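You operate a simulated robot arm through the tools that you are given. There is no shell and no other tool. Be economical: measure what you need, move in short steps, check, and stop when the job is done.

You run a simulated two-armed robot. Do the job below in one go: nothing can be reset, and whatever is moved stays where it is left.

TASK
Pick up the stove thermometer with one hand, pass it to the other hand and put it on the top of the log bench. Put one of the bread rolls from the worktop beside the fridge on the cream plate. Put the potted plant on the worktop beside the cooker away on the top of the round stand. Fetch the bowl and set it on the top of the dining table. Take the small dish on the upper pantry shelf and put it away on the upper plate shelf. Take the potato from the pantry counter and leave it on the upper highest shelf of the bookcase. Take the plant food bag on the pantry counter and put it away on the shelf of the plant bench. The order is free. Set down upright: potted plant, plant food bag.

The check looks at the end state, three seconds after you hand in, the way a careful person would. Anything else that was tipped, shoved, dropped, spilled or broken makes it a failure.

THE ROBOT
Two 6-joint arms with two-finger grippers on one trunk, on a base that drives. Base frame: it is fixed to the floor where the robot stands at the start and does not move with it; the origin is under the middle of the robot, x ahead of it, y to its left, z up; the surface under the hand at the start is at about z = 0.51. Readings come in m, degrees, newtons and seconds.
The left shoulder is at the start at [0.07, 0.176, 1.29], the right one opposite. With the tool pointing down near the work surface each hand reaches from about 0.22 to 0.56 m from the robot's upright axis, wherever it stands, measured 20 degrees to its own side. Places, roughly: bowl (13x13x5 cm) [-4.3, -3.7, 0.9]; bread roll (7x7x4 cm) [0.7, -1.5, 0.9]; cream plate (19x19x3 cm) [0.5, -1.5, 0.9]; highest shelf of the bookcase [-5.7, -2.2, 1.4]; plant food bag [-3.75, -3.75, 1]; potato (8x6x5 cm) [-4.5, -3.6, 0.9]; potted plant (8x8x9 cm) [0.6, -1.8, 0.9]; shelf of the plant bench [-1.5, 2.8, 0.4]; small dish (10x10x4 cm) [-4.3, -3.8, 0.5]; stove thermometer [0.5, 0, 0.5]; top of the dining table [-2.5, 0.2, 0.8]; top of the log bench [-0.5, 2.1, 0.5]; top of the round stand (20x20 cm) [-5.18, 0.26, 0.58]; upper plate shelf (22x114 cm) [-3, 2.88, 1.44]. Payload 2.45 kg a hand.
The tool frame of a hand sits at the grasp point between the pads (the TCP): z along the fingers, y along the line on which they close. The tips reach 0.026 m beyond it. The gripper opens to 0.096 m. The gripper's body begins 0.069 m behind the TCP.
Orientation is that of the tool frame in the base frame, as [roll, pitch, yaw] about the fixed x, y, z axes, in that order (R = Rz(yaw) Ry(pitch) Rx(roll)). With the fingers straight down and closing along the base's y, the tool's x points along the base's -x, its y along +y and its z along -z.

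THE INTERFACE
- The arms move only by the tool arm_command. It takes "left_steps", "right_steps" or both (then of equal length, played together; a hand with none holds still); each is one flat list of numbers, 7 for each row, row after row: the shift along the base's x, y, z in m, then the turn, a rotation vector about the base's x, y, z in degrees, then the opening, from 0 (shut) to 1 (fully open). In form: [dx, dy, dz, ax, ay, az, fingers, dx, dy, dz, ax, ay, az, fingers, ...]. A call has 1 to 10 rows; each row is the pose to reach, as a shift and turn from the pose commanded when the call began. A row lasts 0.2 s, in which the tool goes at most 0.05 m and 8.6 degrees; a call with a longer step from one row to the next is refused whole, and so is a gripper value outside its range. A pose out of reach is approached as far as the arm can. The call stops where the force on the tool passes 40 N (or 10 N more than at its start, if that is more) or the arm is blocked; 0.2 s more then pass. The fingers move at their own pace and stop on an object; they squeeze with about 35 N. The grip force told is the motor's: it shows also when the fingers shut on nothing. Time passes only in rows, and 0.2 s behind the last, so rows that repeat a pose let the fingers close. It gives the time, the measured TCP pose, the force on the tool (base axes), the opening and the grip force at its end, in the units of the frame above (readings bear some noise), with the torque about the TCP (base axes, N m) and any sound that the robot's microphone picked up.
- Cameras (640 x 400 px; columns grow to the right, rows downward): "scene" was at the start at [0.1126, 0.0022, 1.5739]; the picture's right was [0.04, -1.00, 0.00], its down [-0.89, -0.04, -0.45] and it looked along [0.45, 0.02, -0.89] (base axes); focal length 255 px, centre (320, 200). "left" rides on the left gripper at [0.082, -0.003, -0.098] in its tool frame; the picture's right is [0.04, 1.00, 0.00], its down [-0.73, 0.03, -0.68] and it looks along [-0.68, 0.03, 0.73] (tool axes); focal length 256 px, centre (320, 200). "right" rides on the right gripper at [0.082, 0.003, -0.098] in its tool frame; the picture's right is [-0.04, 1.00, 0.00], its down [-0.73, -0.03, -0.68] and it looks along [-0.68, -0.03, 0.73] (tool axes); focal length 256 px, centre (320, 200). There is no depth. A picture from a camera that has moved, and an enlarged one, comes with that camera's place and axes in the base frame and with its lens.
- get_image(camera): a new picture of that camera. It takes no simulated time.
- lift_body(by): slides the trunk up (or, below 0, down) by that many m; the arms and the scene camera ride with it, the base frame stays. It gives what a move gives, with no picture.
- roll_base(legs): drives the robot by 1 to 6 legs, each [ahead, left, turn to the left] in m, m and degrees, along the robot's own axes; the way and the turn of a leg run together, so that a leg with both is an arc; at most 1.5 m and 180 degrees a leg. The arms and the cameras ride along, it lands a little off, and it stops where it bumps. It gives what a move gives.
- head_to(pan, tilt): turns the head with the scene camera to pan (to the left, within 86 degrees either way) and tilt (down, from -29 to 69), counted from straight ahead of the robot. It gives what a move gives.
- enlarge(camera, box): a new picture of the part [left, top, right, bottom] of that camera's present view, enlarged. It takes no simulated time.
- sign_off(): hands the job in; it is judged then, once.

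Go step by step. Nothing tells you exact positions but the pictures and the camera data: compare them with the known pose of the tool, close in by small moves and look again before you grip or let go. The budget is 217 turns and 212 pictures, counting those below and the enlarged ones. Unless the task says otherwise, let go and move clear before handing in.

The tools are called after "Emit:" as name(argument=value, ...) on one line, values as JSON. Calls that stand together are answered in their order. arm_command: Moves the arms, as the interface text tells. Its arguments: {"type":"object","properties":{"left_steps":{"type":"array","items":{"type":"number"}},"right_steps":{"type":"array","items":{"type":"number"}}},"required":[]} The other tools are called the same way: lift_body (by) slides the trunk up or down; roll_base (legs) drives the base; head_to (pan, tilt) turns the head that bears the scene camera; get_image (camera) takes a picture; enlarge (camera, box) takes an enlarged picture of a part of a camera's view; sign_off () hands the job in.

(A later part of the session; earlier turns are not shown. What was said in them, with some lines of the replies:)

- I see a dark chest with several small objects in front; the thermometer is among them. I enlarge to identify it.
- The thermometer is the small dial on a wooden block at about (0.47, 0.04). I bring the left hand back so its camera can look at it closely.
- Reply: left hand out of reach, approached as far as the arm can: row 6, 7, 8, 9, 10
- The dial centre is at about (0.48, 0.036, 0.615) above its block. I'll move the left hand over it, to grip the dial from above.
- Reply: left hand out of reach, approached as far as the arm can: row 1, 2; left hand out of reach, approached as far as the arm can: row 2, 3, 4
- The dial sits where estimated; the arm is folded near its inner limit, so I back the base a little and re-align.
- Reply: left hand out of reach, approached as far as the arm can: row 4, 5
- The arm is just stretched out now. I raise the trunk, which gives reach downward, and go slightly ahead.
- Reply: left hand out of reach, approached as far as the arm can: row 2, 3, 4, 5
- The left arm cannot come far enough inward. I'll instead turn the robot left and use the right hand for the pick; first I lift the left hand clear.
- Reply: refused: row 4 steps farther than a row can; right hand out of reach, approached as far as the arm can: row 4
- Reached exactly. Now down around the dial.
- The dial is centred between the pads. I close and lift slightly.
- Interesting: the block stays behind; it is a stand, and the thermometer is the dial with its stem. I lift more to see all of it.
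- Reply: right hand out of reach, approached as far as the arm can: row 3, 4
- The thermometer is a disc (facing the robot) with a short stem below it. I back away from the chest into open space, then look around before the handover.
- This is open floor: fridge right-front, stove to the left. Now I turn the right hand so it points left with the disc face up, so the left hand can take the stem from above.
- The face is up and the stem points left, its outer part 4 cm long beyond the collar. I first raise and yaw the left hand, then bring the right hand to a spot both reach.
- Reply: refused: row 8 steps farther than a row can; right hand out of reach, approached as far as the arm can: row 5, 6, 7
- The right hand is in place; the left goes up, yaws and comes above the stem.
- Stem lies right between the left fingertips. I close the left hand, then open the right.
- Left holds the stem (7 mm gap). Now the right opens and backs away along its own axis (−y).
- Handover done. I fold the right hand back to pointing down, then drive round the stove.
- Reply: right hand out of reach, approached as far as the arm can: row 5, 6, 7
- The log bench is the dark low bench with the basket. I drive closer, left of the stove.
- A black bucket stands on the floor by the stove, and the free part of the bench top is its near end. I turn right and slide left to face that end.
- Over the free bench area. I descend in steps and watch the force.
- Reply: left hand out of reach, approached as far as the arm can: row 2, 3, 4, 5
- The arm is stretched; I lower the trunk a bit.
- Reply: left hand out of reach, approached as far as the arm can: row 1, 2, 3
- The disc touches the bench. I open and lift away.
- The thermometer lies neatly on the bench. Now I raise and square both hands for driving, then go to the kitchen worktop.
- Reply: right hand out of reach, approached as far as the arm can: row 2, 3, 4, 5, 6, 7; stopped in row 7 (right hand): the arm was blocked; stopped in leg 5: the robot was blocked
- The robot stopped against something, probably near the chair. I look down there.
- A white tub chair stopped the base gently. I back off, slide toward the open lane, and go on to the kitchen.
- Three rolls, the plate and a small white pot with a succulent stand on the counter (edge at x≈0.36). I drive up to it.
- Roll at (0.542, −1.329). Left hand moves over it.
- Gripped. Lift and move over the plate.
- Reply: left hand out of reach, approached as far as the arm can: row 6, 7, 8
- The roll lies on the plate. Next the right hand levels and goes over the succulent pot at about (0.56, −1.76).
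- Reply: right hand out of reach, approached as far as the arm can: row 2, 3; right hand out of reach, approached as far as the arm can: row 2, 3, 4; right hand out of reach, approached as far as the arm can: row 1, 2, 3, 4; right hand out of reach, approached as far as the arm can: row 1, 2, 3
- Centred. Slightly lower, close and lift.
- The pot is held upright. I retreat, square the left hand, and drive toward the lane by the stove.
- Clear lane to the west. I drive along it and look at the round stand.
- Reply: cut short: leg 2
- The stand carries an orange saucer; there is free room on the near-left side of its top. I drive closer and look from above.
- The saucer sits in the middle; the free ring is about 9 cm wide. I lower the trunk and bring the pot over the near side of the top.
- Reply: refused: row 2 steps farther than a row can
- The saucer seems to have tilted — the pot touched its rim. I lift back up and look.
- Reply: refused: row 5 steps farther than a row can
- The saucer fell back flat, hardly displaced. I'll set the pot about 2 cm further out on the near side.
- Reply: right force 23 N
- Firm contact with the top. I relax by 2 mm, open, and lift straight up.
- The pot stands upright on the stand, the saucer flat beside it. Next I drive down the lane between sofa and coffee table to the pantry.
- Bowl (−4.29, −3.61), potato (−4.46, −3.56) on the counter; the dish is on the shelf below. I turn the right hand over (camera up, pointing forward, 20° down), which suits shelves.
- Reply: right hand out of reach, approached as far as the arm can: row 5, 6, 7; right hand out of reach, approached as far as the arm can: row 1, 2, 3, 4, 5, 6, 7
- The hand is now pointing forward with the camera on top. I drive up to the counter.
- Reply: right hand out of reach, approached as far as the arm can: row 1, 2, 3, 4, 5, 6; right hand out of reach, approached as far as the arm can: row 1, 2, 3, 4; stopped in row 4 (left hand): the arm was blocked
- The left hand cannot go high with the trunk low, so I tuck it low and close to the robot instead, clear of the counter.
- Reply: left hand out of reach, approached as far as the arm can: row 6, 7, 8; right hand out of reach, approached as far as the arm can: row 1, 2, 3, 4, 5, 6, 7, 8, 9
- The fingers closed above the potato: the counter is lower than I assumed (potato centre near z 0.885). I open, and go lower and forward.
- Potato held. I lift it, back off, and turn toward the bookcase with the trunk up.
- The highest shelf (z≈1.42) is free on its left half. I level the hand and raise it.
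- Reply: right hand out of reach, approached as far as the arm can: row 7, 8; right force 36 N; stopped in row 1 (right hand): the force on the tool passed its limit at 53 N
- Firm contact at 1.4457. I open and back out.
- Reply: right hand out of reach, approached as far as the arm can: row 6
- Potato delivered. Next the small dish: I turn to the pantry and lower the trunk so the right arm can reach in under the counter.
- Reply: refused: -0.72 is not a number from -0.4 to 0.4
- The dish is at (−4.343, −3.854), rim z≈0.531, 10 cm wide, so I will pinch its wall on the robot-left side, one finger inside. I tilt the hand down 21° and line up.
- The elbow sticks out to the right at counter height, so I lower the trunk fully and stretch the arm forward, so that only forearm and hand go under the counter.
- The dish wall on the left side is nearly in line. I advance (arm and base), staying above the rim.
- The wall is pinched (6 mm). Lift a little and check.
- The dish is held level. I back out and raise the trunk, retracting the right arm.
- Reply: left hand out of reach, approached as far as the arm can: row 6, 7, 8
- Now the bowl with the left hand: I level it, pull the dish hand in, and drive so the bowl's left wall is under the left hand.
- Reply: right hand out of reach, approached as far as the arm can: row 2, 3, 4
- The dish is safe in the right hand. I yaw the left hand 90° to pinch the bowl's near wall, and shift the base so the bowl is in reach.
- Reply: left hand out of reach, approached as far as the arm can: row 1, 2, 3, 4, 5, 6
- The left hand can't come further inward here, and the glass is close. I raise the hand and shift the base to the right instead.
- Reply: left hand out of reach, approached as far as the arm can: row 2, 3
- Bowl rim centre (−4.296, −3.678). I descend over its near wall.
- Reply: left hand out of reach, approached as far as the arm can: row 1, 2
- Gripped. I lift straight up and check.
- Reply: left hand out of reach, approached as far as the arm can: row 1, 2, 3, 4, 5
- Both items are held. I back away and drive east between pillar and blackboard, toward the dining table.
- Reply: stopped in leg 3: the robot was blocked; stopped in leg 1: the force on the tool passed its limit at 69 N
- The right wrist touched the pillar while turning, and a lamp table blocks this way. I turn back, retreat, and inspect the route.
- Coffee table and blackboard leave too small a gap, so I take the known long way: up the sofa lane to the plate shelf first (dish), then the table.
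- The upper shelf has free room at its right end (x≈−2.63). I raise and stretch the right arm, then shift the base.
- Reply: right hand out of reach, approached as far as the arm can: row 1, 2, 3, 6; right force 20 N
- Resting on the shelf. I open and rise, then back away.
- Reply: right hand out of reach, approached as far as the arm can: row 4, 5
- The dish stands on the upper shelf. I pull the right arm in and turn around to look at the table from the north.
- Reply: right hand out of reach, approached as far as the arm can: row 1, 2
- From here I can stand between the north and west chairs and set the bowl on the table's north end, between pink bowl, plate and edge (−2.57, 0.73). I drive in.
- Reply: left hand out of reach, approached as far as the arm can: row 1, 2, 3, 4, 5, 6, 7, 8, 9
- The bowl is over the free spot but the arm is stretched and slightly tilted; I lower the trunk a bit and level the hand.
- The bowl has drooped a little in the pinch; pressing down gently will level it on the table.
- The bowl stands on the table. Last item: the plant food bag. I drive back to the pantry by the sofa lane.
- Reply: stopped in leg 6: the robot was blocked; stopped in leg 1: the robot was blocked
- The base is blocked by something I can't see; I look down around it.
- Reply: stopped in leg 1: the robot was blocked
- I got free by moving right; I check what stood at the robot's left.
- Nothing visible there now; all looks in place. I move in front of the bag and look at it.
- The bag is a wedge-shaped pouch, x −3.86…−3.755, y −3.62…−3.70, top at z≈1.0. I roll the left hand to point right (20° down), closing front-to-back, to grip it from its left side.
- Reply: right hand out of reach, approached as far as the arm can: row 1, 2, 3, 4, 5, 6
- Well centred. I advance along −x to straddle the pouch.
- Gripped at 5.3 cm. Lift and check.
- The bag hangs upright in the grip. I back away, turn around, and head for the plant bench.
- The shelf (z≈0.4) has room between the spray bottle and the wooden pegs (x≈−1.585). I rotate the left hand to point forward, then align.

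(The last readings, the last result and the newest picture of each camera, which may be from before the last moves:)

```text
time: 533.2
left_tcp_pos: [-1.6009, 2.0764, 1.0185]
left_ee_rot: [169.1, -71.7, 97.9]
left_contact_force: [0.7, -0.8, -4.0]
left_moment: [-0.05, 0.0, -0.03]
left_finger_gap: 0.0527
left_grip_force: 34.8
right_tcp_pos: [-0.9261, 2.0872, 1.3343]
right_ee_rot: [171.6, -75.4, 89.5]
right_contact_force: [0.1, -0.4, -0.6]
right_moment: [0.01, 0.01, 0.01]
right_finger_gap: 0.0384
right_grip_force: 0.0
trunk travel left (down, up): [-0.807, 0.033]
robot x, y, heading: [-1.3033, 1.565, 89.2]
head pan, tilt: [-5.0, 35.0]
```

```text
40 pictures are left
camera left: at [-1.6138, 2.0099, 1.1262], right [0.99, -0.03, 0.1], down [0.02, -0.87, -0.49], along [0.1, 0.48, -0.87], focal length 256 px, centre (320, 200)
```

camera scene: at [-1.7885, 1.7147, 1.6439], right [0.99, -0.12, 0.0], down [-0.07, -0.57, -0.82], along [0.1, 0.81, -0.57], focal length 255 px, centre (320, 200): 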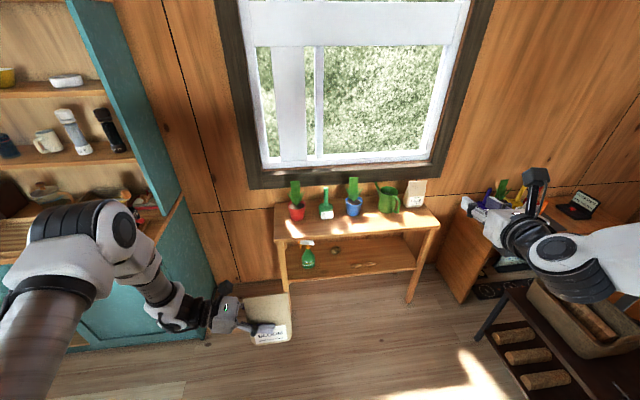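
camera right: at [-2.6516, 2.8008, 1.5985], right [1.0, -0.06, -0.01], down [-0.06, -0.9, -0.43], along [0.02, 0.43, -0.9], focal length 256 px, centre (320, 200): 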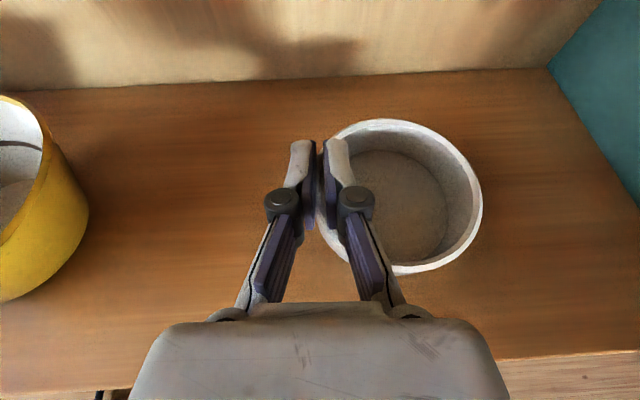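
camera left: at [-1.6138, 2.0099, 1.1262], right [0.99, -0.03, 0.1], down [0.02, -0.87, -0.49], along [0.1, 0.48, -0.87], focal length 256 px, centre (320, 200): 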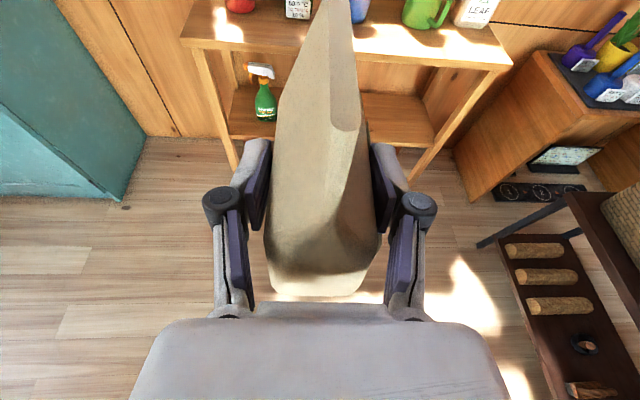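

I turn 15° right so that the right elbow stays clear of the log bench, lower the trunk, and stretch the left arm.

Emit:
roll_base(legs=[[0, 0.25, -14]])

Emit:
lift_body(by=-0.4)

Emit:
lift_body(by=-0.3)

Emit:
arm_command(left_steps=[0.005, 0.02, 0.03, 0, 0, 0, 0.1, 0.01, 0.04, 0.06, 0, 0, 0, 0.1, 0.015, 0.06, 0.1, 0, 0, 0, 0.1, 0.02, 0.08, 0.14, 0, 0, 0, 0.1, 0.03, 0.11, 0.17, 0, 0, 0, 0.1, 0.04, 0.14, 0.19, 0, 0, 0, 0.1, 0.05, 0.18, 0.2, 0, 0, 0, 0.1, 0.06, 0.22, 0.21, 0, 0, 0, 0.1, 0.065, 0.25, 0.22, 0, 0, 0, 0.1])

Emit:
get_image(camera="left")

Emit:
get_image(camera="scene")

```text
time: 535.0
left_tcp_pos: [-1.7134, 2.1655, 1.0185]
left_ee_rot: [169.5, -71.7, 83.7]
left_contact_force: [0.3, 0.2, -4.1]
left_moment: [-0.06, 0.05, 0.03]
left_finger_gap: 0.0524
left_grip_force: 34.7
right_tcp_pos: [-1.0559, 2.0111, 1.3339]
right_ee_rot: [172.1, -75.6, 74.9]
right_contact_force: [0.5, 0.6, 0.3]
right_moment: [-0.02, -0.02, -0.01]
right_finger_gap: 0.0384
right_grip_force: 0.2
trunk travel left (down, up): [-0.807, 0.033]
robot x, y, heading: [-1.5538, 1.5978, 75.4]
head pan, tilt: [-5.0, 35.0]
```

```text
time: 538.9
left_tcp_pos: [-1.7149, 2.1667, 0.6192]
left_ee_rot: [169.3, -71.6, 83.7]
left_contact_force: [0.5, 0.4, -3.1]
left_moment: [-0.06, 0.01, 0.0]
left_finger_gap: 0.0524
left_grip_force: 34.7
right_tcp_pos: [-1.0577, 2.0128, 0.9343]
right_ee_rot: [171.7, -75.6, 75.1]
right_contact_force: [0.3, 0.5, -0.9]
right_moment: [0.0, 0.02, 0.0]
right_finger_gap: 0.0382
right_grip_force: 0.1
trunk travel left (down, up): [-0.407, 0.433]
robot x, y, heading: [-1.5521, 1.6016, 75.4]
head pan, tilt: [-5.0, 35.0]
```

```text
time: 541.9
left_tcp_pos: [-1.7153, 2.1658, 0.3207]
left_ee_rot: [169.3, -71.7, 83.7]
left_contact_force: [-0.6, -0.1, -3.8]
left_moment: [-0.04, 0.0, 0.0]
left_finger_gap: 0.0525
left_grip_force: 34.7
right_tcp_pos: [-1.0581, 2.0124, 0.6345]
right_ee_rot: [171.8, -75.6, 75.1]
right_contact_force: [0.3, 0.2, 1.1]
right_moment: [0.0, 0.0, -0.01]
right_finger_gap: 0.0383
right_grip_force: 0.0
trunk travel left (down, up): [-0.107, 0.733]
robot x, y, heading: [-1.5553, 1.601, 75.6]
head pan, tilt: [-5.0, 35.0]
```

```text
time: 543.9
left_tcp_pos: [-1.6591, 2.4225, 0.5402]
left_ee_rot: [168.4, -71.5, 83.7]
left_contact_force: [-0.2, -0.2, -4.4]
left_moment: [-0.06, -0.01, 0.0]
left_finger_gap: 0.0525
left_grip_force: 34.6
left hand out of reach, approached as far as the arm can: row 3, 4, 5, 6, 7, 8, 9
right_tcp_pos: [-1.0581, 2.0119, 0.6344]
right_ee_rot: [171.9, -75.5, 75.1]
right_contact_force: [1.4, 0.5, -0.1]
right_moment: [0.02, 0.01, -0.01]
right_finger_gap: 0.0385
right_grip_force: 0.0
trunk travel left (down, up): [-0.107, 0.733]
robot x, y, heading: [-1.5537, 1.5976, 75.7]
head pan, tilt: [-5.0, 35.0]
```

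```text
39 pictures are left
camera left: at [-1.6898, 2.361, 0.647], right [0.95, -0.28, 0.1], down [-0.2, -0.85, -0.48], along [0.22, 0.44, -0.87], focal length 256 px, centre (320, 200)
```

left: 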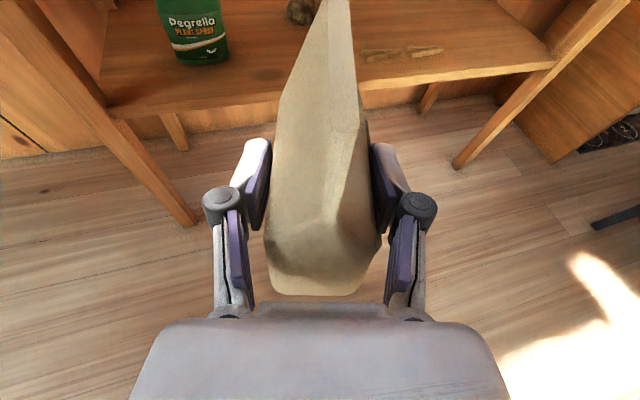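

```text
38 pictures are left
camera scene: at [-1.5094, 1.7304, 0.9439], right [0.94, -0.34, 0.0], down [-0.19, -0.54, -0.82], along [0.28, 0.77, -0.57], focal length 255 px, centre (320, 200)
```

scene: 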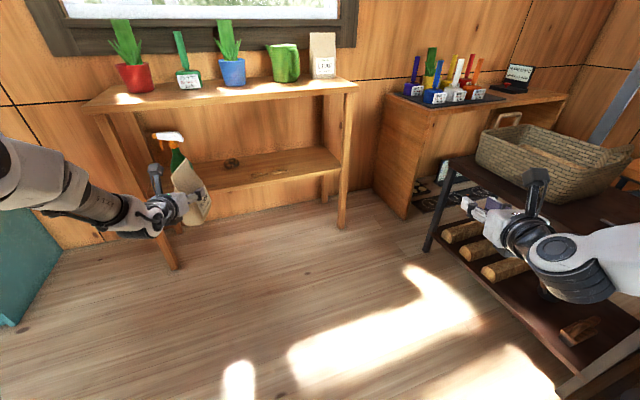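

Emit:
enlarge(camera="scene", box=[0, 80, 280, 280])

```text
2.00 times, centred on (140, 180) of scene
camera zoom: at [-1.5094, 1.7304, 0.9439], right [0.94, -0.34, 0.0], down [-0.19, -0.54, -0.82], along [0.28, 0.77, -0.57], focal length 509 px, centre (680, 240)
```

zoom: 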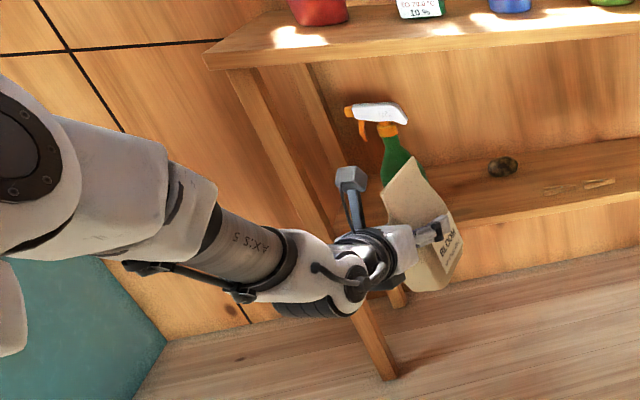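

Emit:
roll_base(legs=[[0.2, 0.02, 0]])

Emit:
get_image(camera="left")

```text
time: 545.5
left_tcp_pos: [-1.6274, 2.6213, 0.5381]
left_ee_rot: [168.6, -71.5, 83.6]
left_contact_force: [-0.3, -0.1, -4.7]
left_moment: [-0.01, 0.04, 0.0]
left_finger_gap: 0.0523
left_grip_force: 35.3
right_tcp_pos: [-1.0257, 2.21, 0.6334]
right_ee_rot: [171.8, -75.5, 75.0]
right_contact_force: [-1.0, 0.0, 0.6]
right_moment: [-0.02, 0.03, 0.01]
right_finger_gap: 0.0384
right_grip_force: 0.2
trunk travel left (down, up): [-0.107, 0.733]
robot x, y, heading: [-1.5198, 1.7983, 75.2]
head pan, tilt: [-5.0, 35.0]
```

```text
36 pictures are left
camera left: at [-1.6572, 2.5596, 0.6466], right [0.95, -0.28, 0.1], down [-0.2, -0.85, -0.48], along [0.22, 0.44, -0.87], focal length 256 px, centre (320, 200)
```

left: 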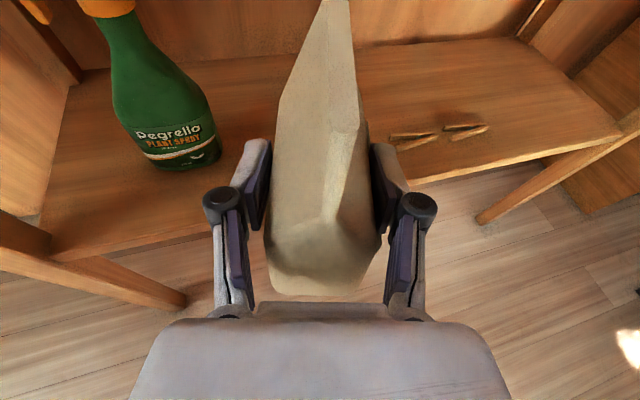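

Emit:
roll_base(legs=[[0.13, 0.0, 0]])

Emit:
get_image(camera="left")

Emit:
get_image(camera="scene")

```text
time: 546.7
left_tcp_pos: [-1.5931, 2.7458, 0.539]
left_ee_rot: [168.4, -71.5, 83.6]
left_contact_force: [-0.1, 0.4, -4.9]
left_moment: [-0.02, 0.02, 0.01]
left_finger_gap: 0.0522
left_grip_force: 35.0
right_tcp_pos: [-0.9914, 2.3352, 0.6334]
right_ee_rot: [171.8, -75.5, 74.9]
right_contact_force: [0.8, 0.2, 0.7]
right_moment: [-0.01, -0.01, 0.02]
right_finger_gap: 0.0385
right_grip_force: 0.2
trunk travel left (down, up): [-0.107, 0.733]
robot x, y, heading: [-1.4885, 1.9192, 75.2]
head pan, tilt: [-5.0, 35.0]
```

```text
35 pictures are left
camera left: at [-1.6241, 2.6849, 0.6464], right [0.95, -0.28, 0.1], down [-0.2, -0.85, -0.48], along [0.22, 0.44, -0.87], focal length 256 px, centre (320, 200)
```

left: 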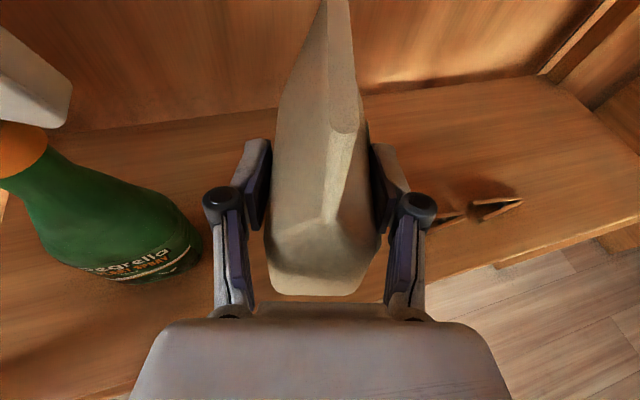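

```text
34 pictures are left
camera scene: at [-1.4449, 2.0544, 0.9439], right [0.94, -0.34, 0.0], down [-0.19, -0.54, -0.82], along [0.28, 0.77, -0.57], focal length 255 px, centre (320, 200)
```

scene: 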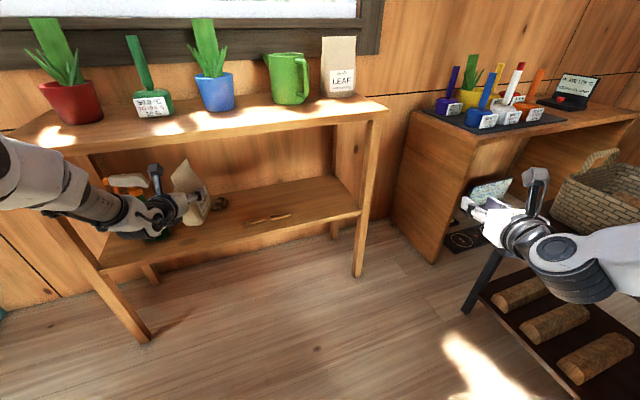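

Emit:
arm_command(left_steps=[0, 0, -0.02, 0, 0, 0, 0.1, 0, 0, -0.04, 0, 0, 0, 0.1, 0, 0, -0.052, 0, 0, 0, 0.1, 0, 0, -0.052, 0, 0, 0, 0.1])

Emit:
enlarge(camera="scene", box=[80, 130, 300, 280])

```text
time: 547.7
left_tcp_pos: [-1.5932, 2.7454, 0.4885]
left_ee_rot: [168.4, -71.5, 83.6]
left_contact_force: [-0.1, 0.1, -4.9]
left_moment: [-0.04, 0.03, 0.02]
left_finger_gap: 0.0523
left_grip_force: 34.8
right_tcp_pos: [-0.9918, 2.3355, 0.6343]
right_ee_rot: [171.8, -75.5, 74.9]
right_contact_force: [0.5, 0.0, 0.8]
right_moment: [0.01, -0.01, -0.02]
right_finger_gap: 0.0384
right_grip_force: 0.1
trunk travel left (down, up): [-0.107, 0.733]
robot x, y, heading: [-1.492, 1.9209, 75.2]
head pan, tilt: [-5.0, 35.0]
```

```text
2.67 times, centred on (190, 205) of scene
camera zoom: at [-1.4449, 2.0542, 0.9439], right [0.94, -0.34, 0.0], down [-0.19, -0.54, -0.82], along [0.28, 0.77, -0.57], focal length 679 px, centre (667, 187)
```

zoom: 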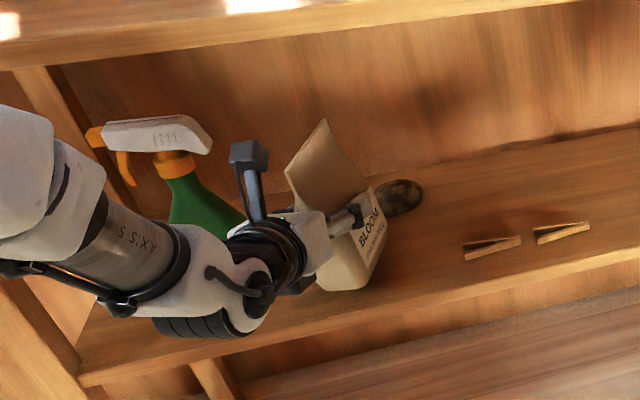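

Emit:
arm_command(left_steps=[0, 0, -0.005, 0, 0, 0, 0.1, 0, 0, -0.01, 0, 0, 0, 0.1, 0, 0, -0.014, 0, 0, 0, 0.1, 0, 0, -0.014, 0, 0, 0, 0.1])

```text
time: 548.7
left_tcp_pos: [-1.594, 2.7459, 0.4737]
left_ee_rot: [168.3, -71.6, 83.7]
left_contact_force: [0.2, 1.1, -4.1]
left_moment: [-0.03, 0.04, 0.01]
left_finger_gap: 0.0525
left_grip_force: 36.0
right_tcp_pos: [-0.9921, 2.336, 0.6343]
right_ee_rot: [171.8, -75.5, 75.1]
right_contact_force: [0.4, -0.4, 0.0]
right_moment: [-0.02, 0.02, 0.0]
right_finger_gap: 0.0383
right_grip_force: 0.2
trunk travel left (down, up): [-0.107, 0.733]
robot x, y, heading: [-1.4887, 1.9214, 75.5]
head pan, tilt: [-5.0, 35.0]
```

Emit:
arm_command(left_steps=[0, 0, -0.003, 0, 0, 0, 0.1, 0, 0, -0.006, 0, 0, 0, 0.1, 0, 0, -0.006, 0, 0, 0, 0.1])

```text
time: 549.5
left_tcp_pos: [-1.5934, 2.7448, 0.4669]
left_ee_rot: [168.3, -71.5, 83.5]
left_contact_force: [0.1, -1.0, -4.8]
left_moment: [-0.02, 0.01, 0.0]
left_finger_gap: 0.0526
left_grip_force: 35.0
right_tcp_pos: [-0.9923, 2.3352, 0.6345]
right_ee_rot: [171.7, -75.5, 75.0]
right_contact_force: [-0.7, -0.1, -1.0]
right_moment: [0.03, 0.0, 0.01]
right_finger_gap: 0.0382
right_grip_force: 0.0
trunk travel left (down, up): [-0.107, 0.733]
robot x, y, heading: [-1.4885, 1.9219, 75.2]
head pan, tilt: [-5.0, 35.0]
```

Emit:
arm_command(left_steps=[0, 0, -0.004, 0, 0, 0, 0.1, 0, 0, -0.008, 0, 0, 0, 0.1, 0, 0, -0.008, 0, 0, 0, 0.1])

Emit:
enlarge(camera="scene", box=[140, 150, 260, 240])

```text
time: 550.3
left_tcp_pos: [-1.5935, 2.7458, 0.4651]
left_ee_rot: [168.5, -71.9, 83.5]
left_contact_force: [0.1, 4.8, 15.6]
left_moment: [-0.15, 0.64, -0.15]
left_finger_gap: 0.0525
left_grip_force: 35.1
right_tcp_pos: [-0.9913, 2.3337, 0.6349]
right_ee_rot: [172.1, -75.7, 74.9]
right_contact_force: [0.2, -0.1, 0.3]
right_moment: [0.01, -0.02, 0.01]
right_finger_gap: 0.0385
right_grip_force: 0.1
trunk travel left (down, up): [-0.107, 0.733]
robot x, y, heading: [-1.488, 1.9233, 75.2]
head pan, tilt: [-5.0, 35.0]
```

```text
4.44 times, centred on (200, 195) of scene
camera zoom: at [-1.4444, 2.0521, 0.9445], right [0.94, -0.34, 0.0], down [-0.19, -0.54, -0.82], along [0.28, 0.77, -0.57], focal length 1132 px, centre (853, 222)
```

zoom: 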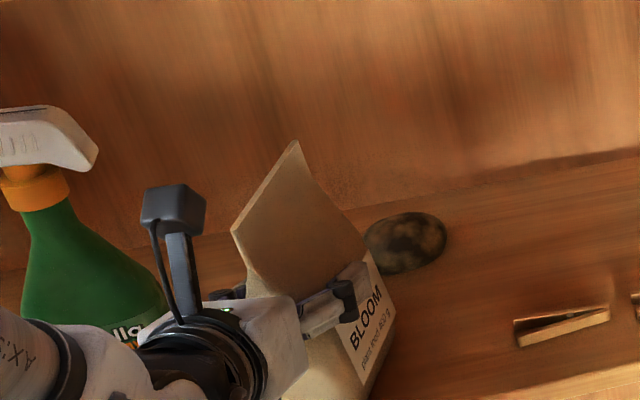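

Touching the shelf. I ease up 2 mm, open, and back straight out.

Emit:
arm_command(left_steps=[0, 0, 0.002, 0, 0, 0, 0.6, 0, 0, 0.002, 0, 0, 0, 0.75, 0, 0, 0.002, 0, 0, 0, 0.9, 0, 0, 0.002, 0, 0, 0, 0.9, 0, 0, 0.002, 0, 0, 0, 0.9])

Emit:
get_image(camera="left")

```text
time: 551.5
left_tcp_pos: [-1.5938, 2.7456, 0.4617]
left_ee_rot: [168.3, -71.4, 83.7]
left_contact_force: [0.2, 0.0, -0.3]
left_moment: [0.0, -0.01, -0.01]
left_finger_gap: 0.0864
left_grip_force: 0.0
right_tcp_pos: [-0.9923, 2.3342, 0.6341]
right_ee_rot: [171.9, -75.6, 75.0]
right_contact_force: [1.2, 0.4, 1.0]
right_moment: [0.0, 0.0, 0.02]
right_finger_gap: 0.0383
right_grip_force: 0.0
trunk travel left (down, up): [-0.107, 0.733]
robot x, y, heading: [-1.4873, 1.9257, 75.0]
head pan, tilt: [-5.0, 35.0]
```

```text
31 pictures are left
camera left: at [-1.6245, 2.6848, 0.569], right [0.95, -0.29, 0.1], down [-0.2, -0.85, -0.48], along [0.22, 0.44, -0.87], focal length 256 px, centre (320, 200)
```

left: 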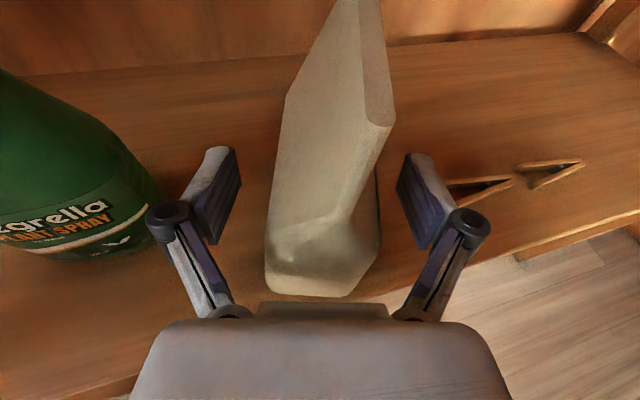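

Emit:
roll_base(legs=[[-0.12, 0, 0]])

Emit:
get_image(camera="left")

```text
time: 552.8
left_tcp_pos: [-1.6244, 2.6298, 0.462]
left_ee_rot: [168.4, -71.6, 83.7]
left_contact_force: [-0.2, -0.4, 0.5]
left_moment: [0.01, -0.01, 0.03]
left_finger_gap: 0.0864
left_grip_force: 0.1
right_tcp_pos: [-1.0221, 2.2205, 0.635]
right_ee_rot: [171.9, -75.6, 75.1]
right_contact_force: [-0.7, -0.1, -0.2]
right_moment: [0.02, 0.04, -0.02]
right_finger_gap: 0.0384
right_grip_force: 0.0
trunk travel left (down, up): [-0.107, 0.733]
robot x, y, heading: [-1.5192, 1.8088, 75.4]
head pan, tilt: [-5.0, 35.0]
```

```text
30 pictures are left
camera left: at [-1.6555, 2.5688, 0.5693], right [0.95, -0.29, 0.1], down [-0.2, -0.85, -0.48], along [0.22, 0.44, -0.87], focal length 256 px, centre (320, 200)
```

left: 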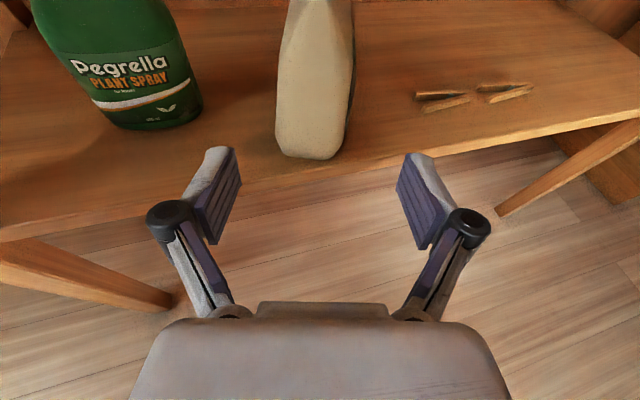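

The bag stands on the shelf. I back off and check the overall view, including the log bench.

Emit:
roll_base(legs=[[-0.45, 0, 0]])

Emit:
head_to(pan=-10, tilt=22)

Emit:
get_image(camera="scene")

Emit:
enlarge(camera="scene", box=[200, 100, 440, 240])

```text
time: 555.5
left_tcp_pos: [-1.7403, 2.1935, 0.4614]
left_ee_rot: [168.3, -71.6, 83.7]
left_contact_force: [1.0, 0.3, -0.5]
left_moment: [0.0, -0.02, -0.02]
left_finger_gap: 0.0863
left_grip_force: 0.1
right_tcp_pos: [-1.1373, 1.7853, 0.6353]
right_ee_rot: [171.9, -75.6, 75.0]
right_contact_force: [0.5, -0.2, 0.2]
right_moment: [0.01, 0.01, 0.0]
right_finger_gap: 0.0384
right_grip_force: 0.1
trunk travel left (down, up): [-0.107, 0.733]
robot x, y, heading: [-1.6327, 1.3708, 75.3]
head pan, tilt: [-5.0, 35.0]
```

```text
time: 556.2
left_tcp_pos: [-1.7409, 2.1928, 0.4625]
left_ee_rot: [168.4, -71.6, 83.6]
left_contact_force: [0.4, 0.4, 0.0]
left_moment: [-0.01, -0.02, 0.02]
left_finger_gap: 0.0866
left_grip_force: 0.0
right_tcp_pos: [-1.138, 1.7855, 0.6347]
right_ee_rot: [171.9, -75.6, 75.1]
right_contact_force: [-0.3, 0.0, -0.6]
right_moment: [0.01, 0.01, -0.02]
right_finger_gap: 0.0382
right_grip_force: 0.0
trunk travel left (down, up): [-0.107, 0.733]
robot x, y, heading: [-1.6306, 1.3713, 75.4]
head pan, tilt: [-10.0, 22.0]
```

```text
29 pictures are left
camera scene: at [-1.5807, 1.5035, 0.9646], right [0.91, -0.42, 0.0], down [-0.16, -0.34, -0.93], along [0.39, 0.84, -0.38], focal length 255 px, centre (320, 200)
```

scene: 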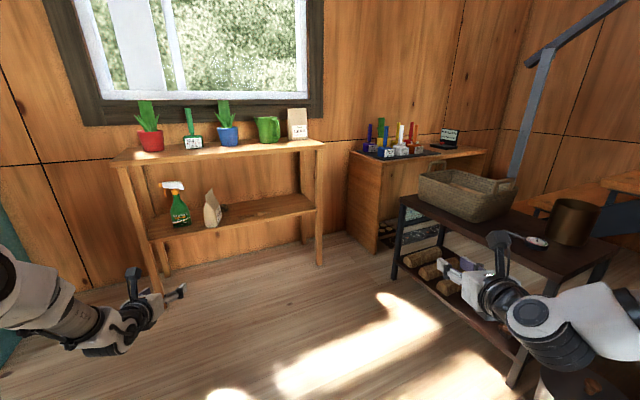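

```text
2.67 times, centred on (320, 170) of scene
camera zoom: at [-1.5807, 1.5035, 0.9646], right [0.91, -0.42, 0.0], down [-0.16, -0.34, -0.93], along [0.39, 0.84, -0.38], focal length 679 px, centre (320, 280)
```

zoom: 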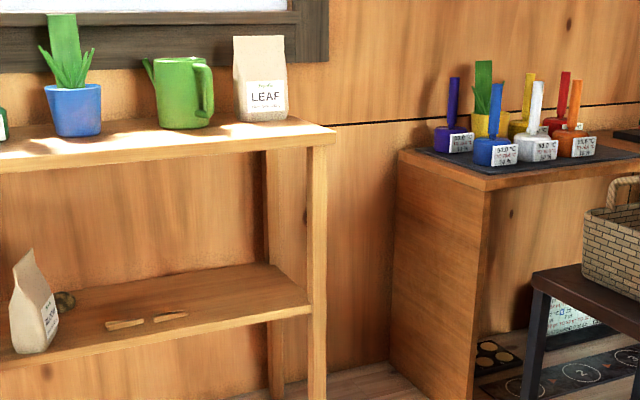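

All seven items are in place: the bag is upright on the shelf, the thermometer lies on the log bench, and both hands are empty and clear. Handing in.

Emit:
sign_off()

```text
The job is handed in.
```

I moved all seven items and handed the job in, but several things I touched on the way could count against it.

- **Orange saucer:** While I set down the potted plant, the pot tipped the saucer on the round stand. It fell back flat, about 1 cm from where it was. The plant stands upright beside it.
- **White tub chair:** The base bumped the white tub chair by the dining table once, and I don't know whether the chair moved.
- **Lamp table and pillar:** The base stopped against what I took to be the lamp table, and the right hand pressed against the pillar with up to 69 N. The lamp was still standing and I kept hold of both items.
- **Near the coffee table:** The base was blocked there by something I never identified. Nothing looked out of place afterwards.

From the last picture, the plant food bag is upright on the plant bench shelf and the thermometer lies on the log bench. I checked the other five only when I set each one down.
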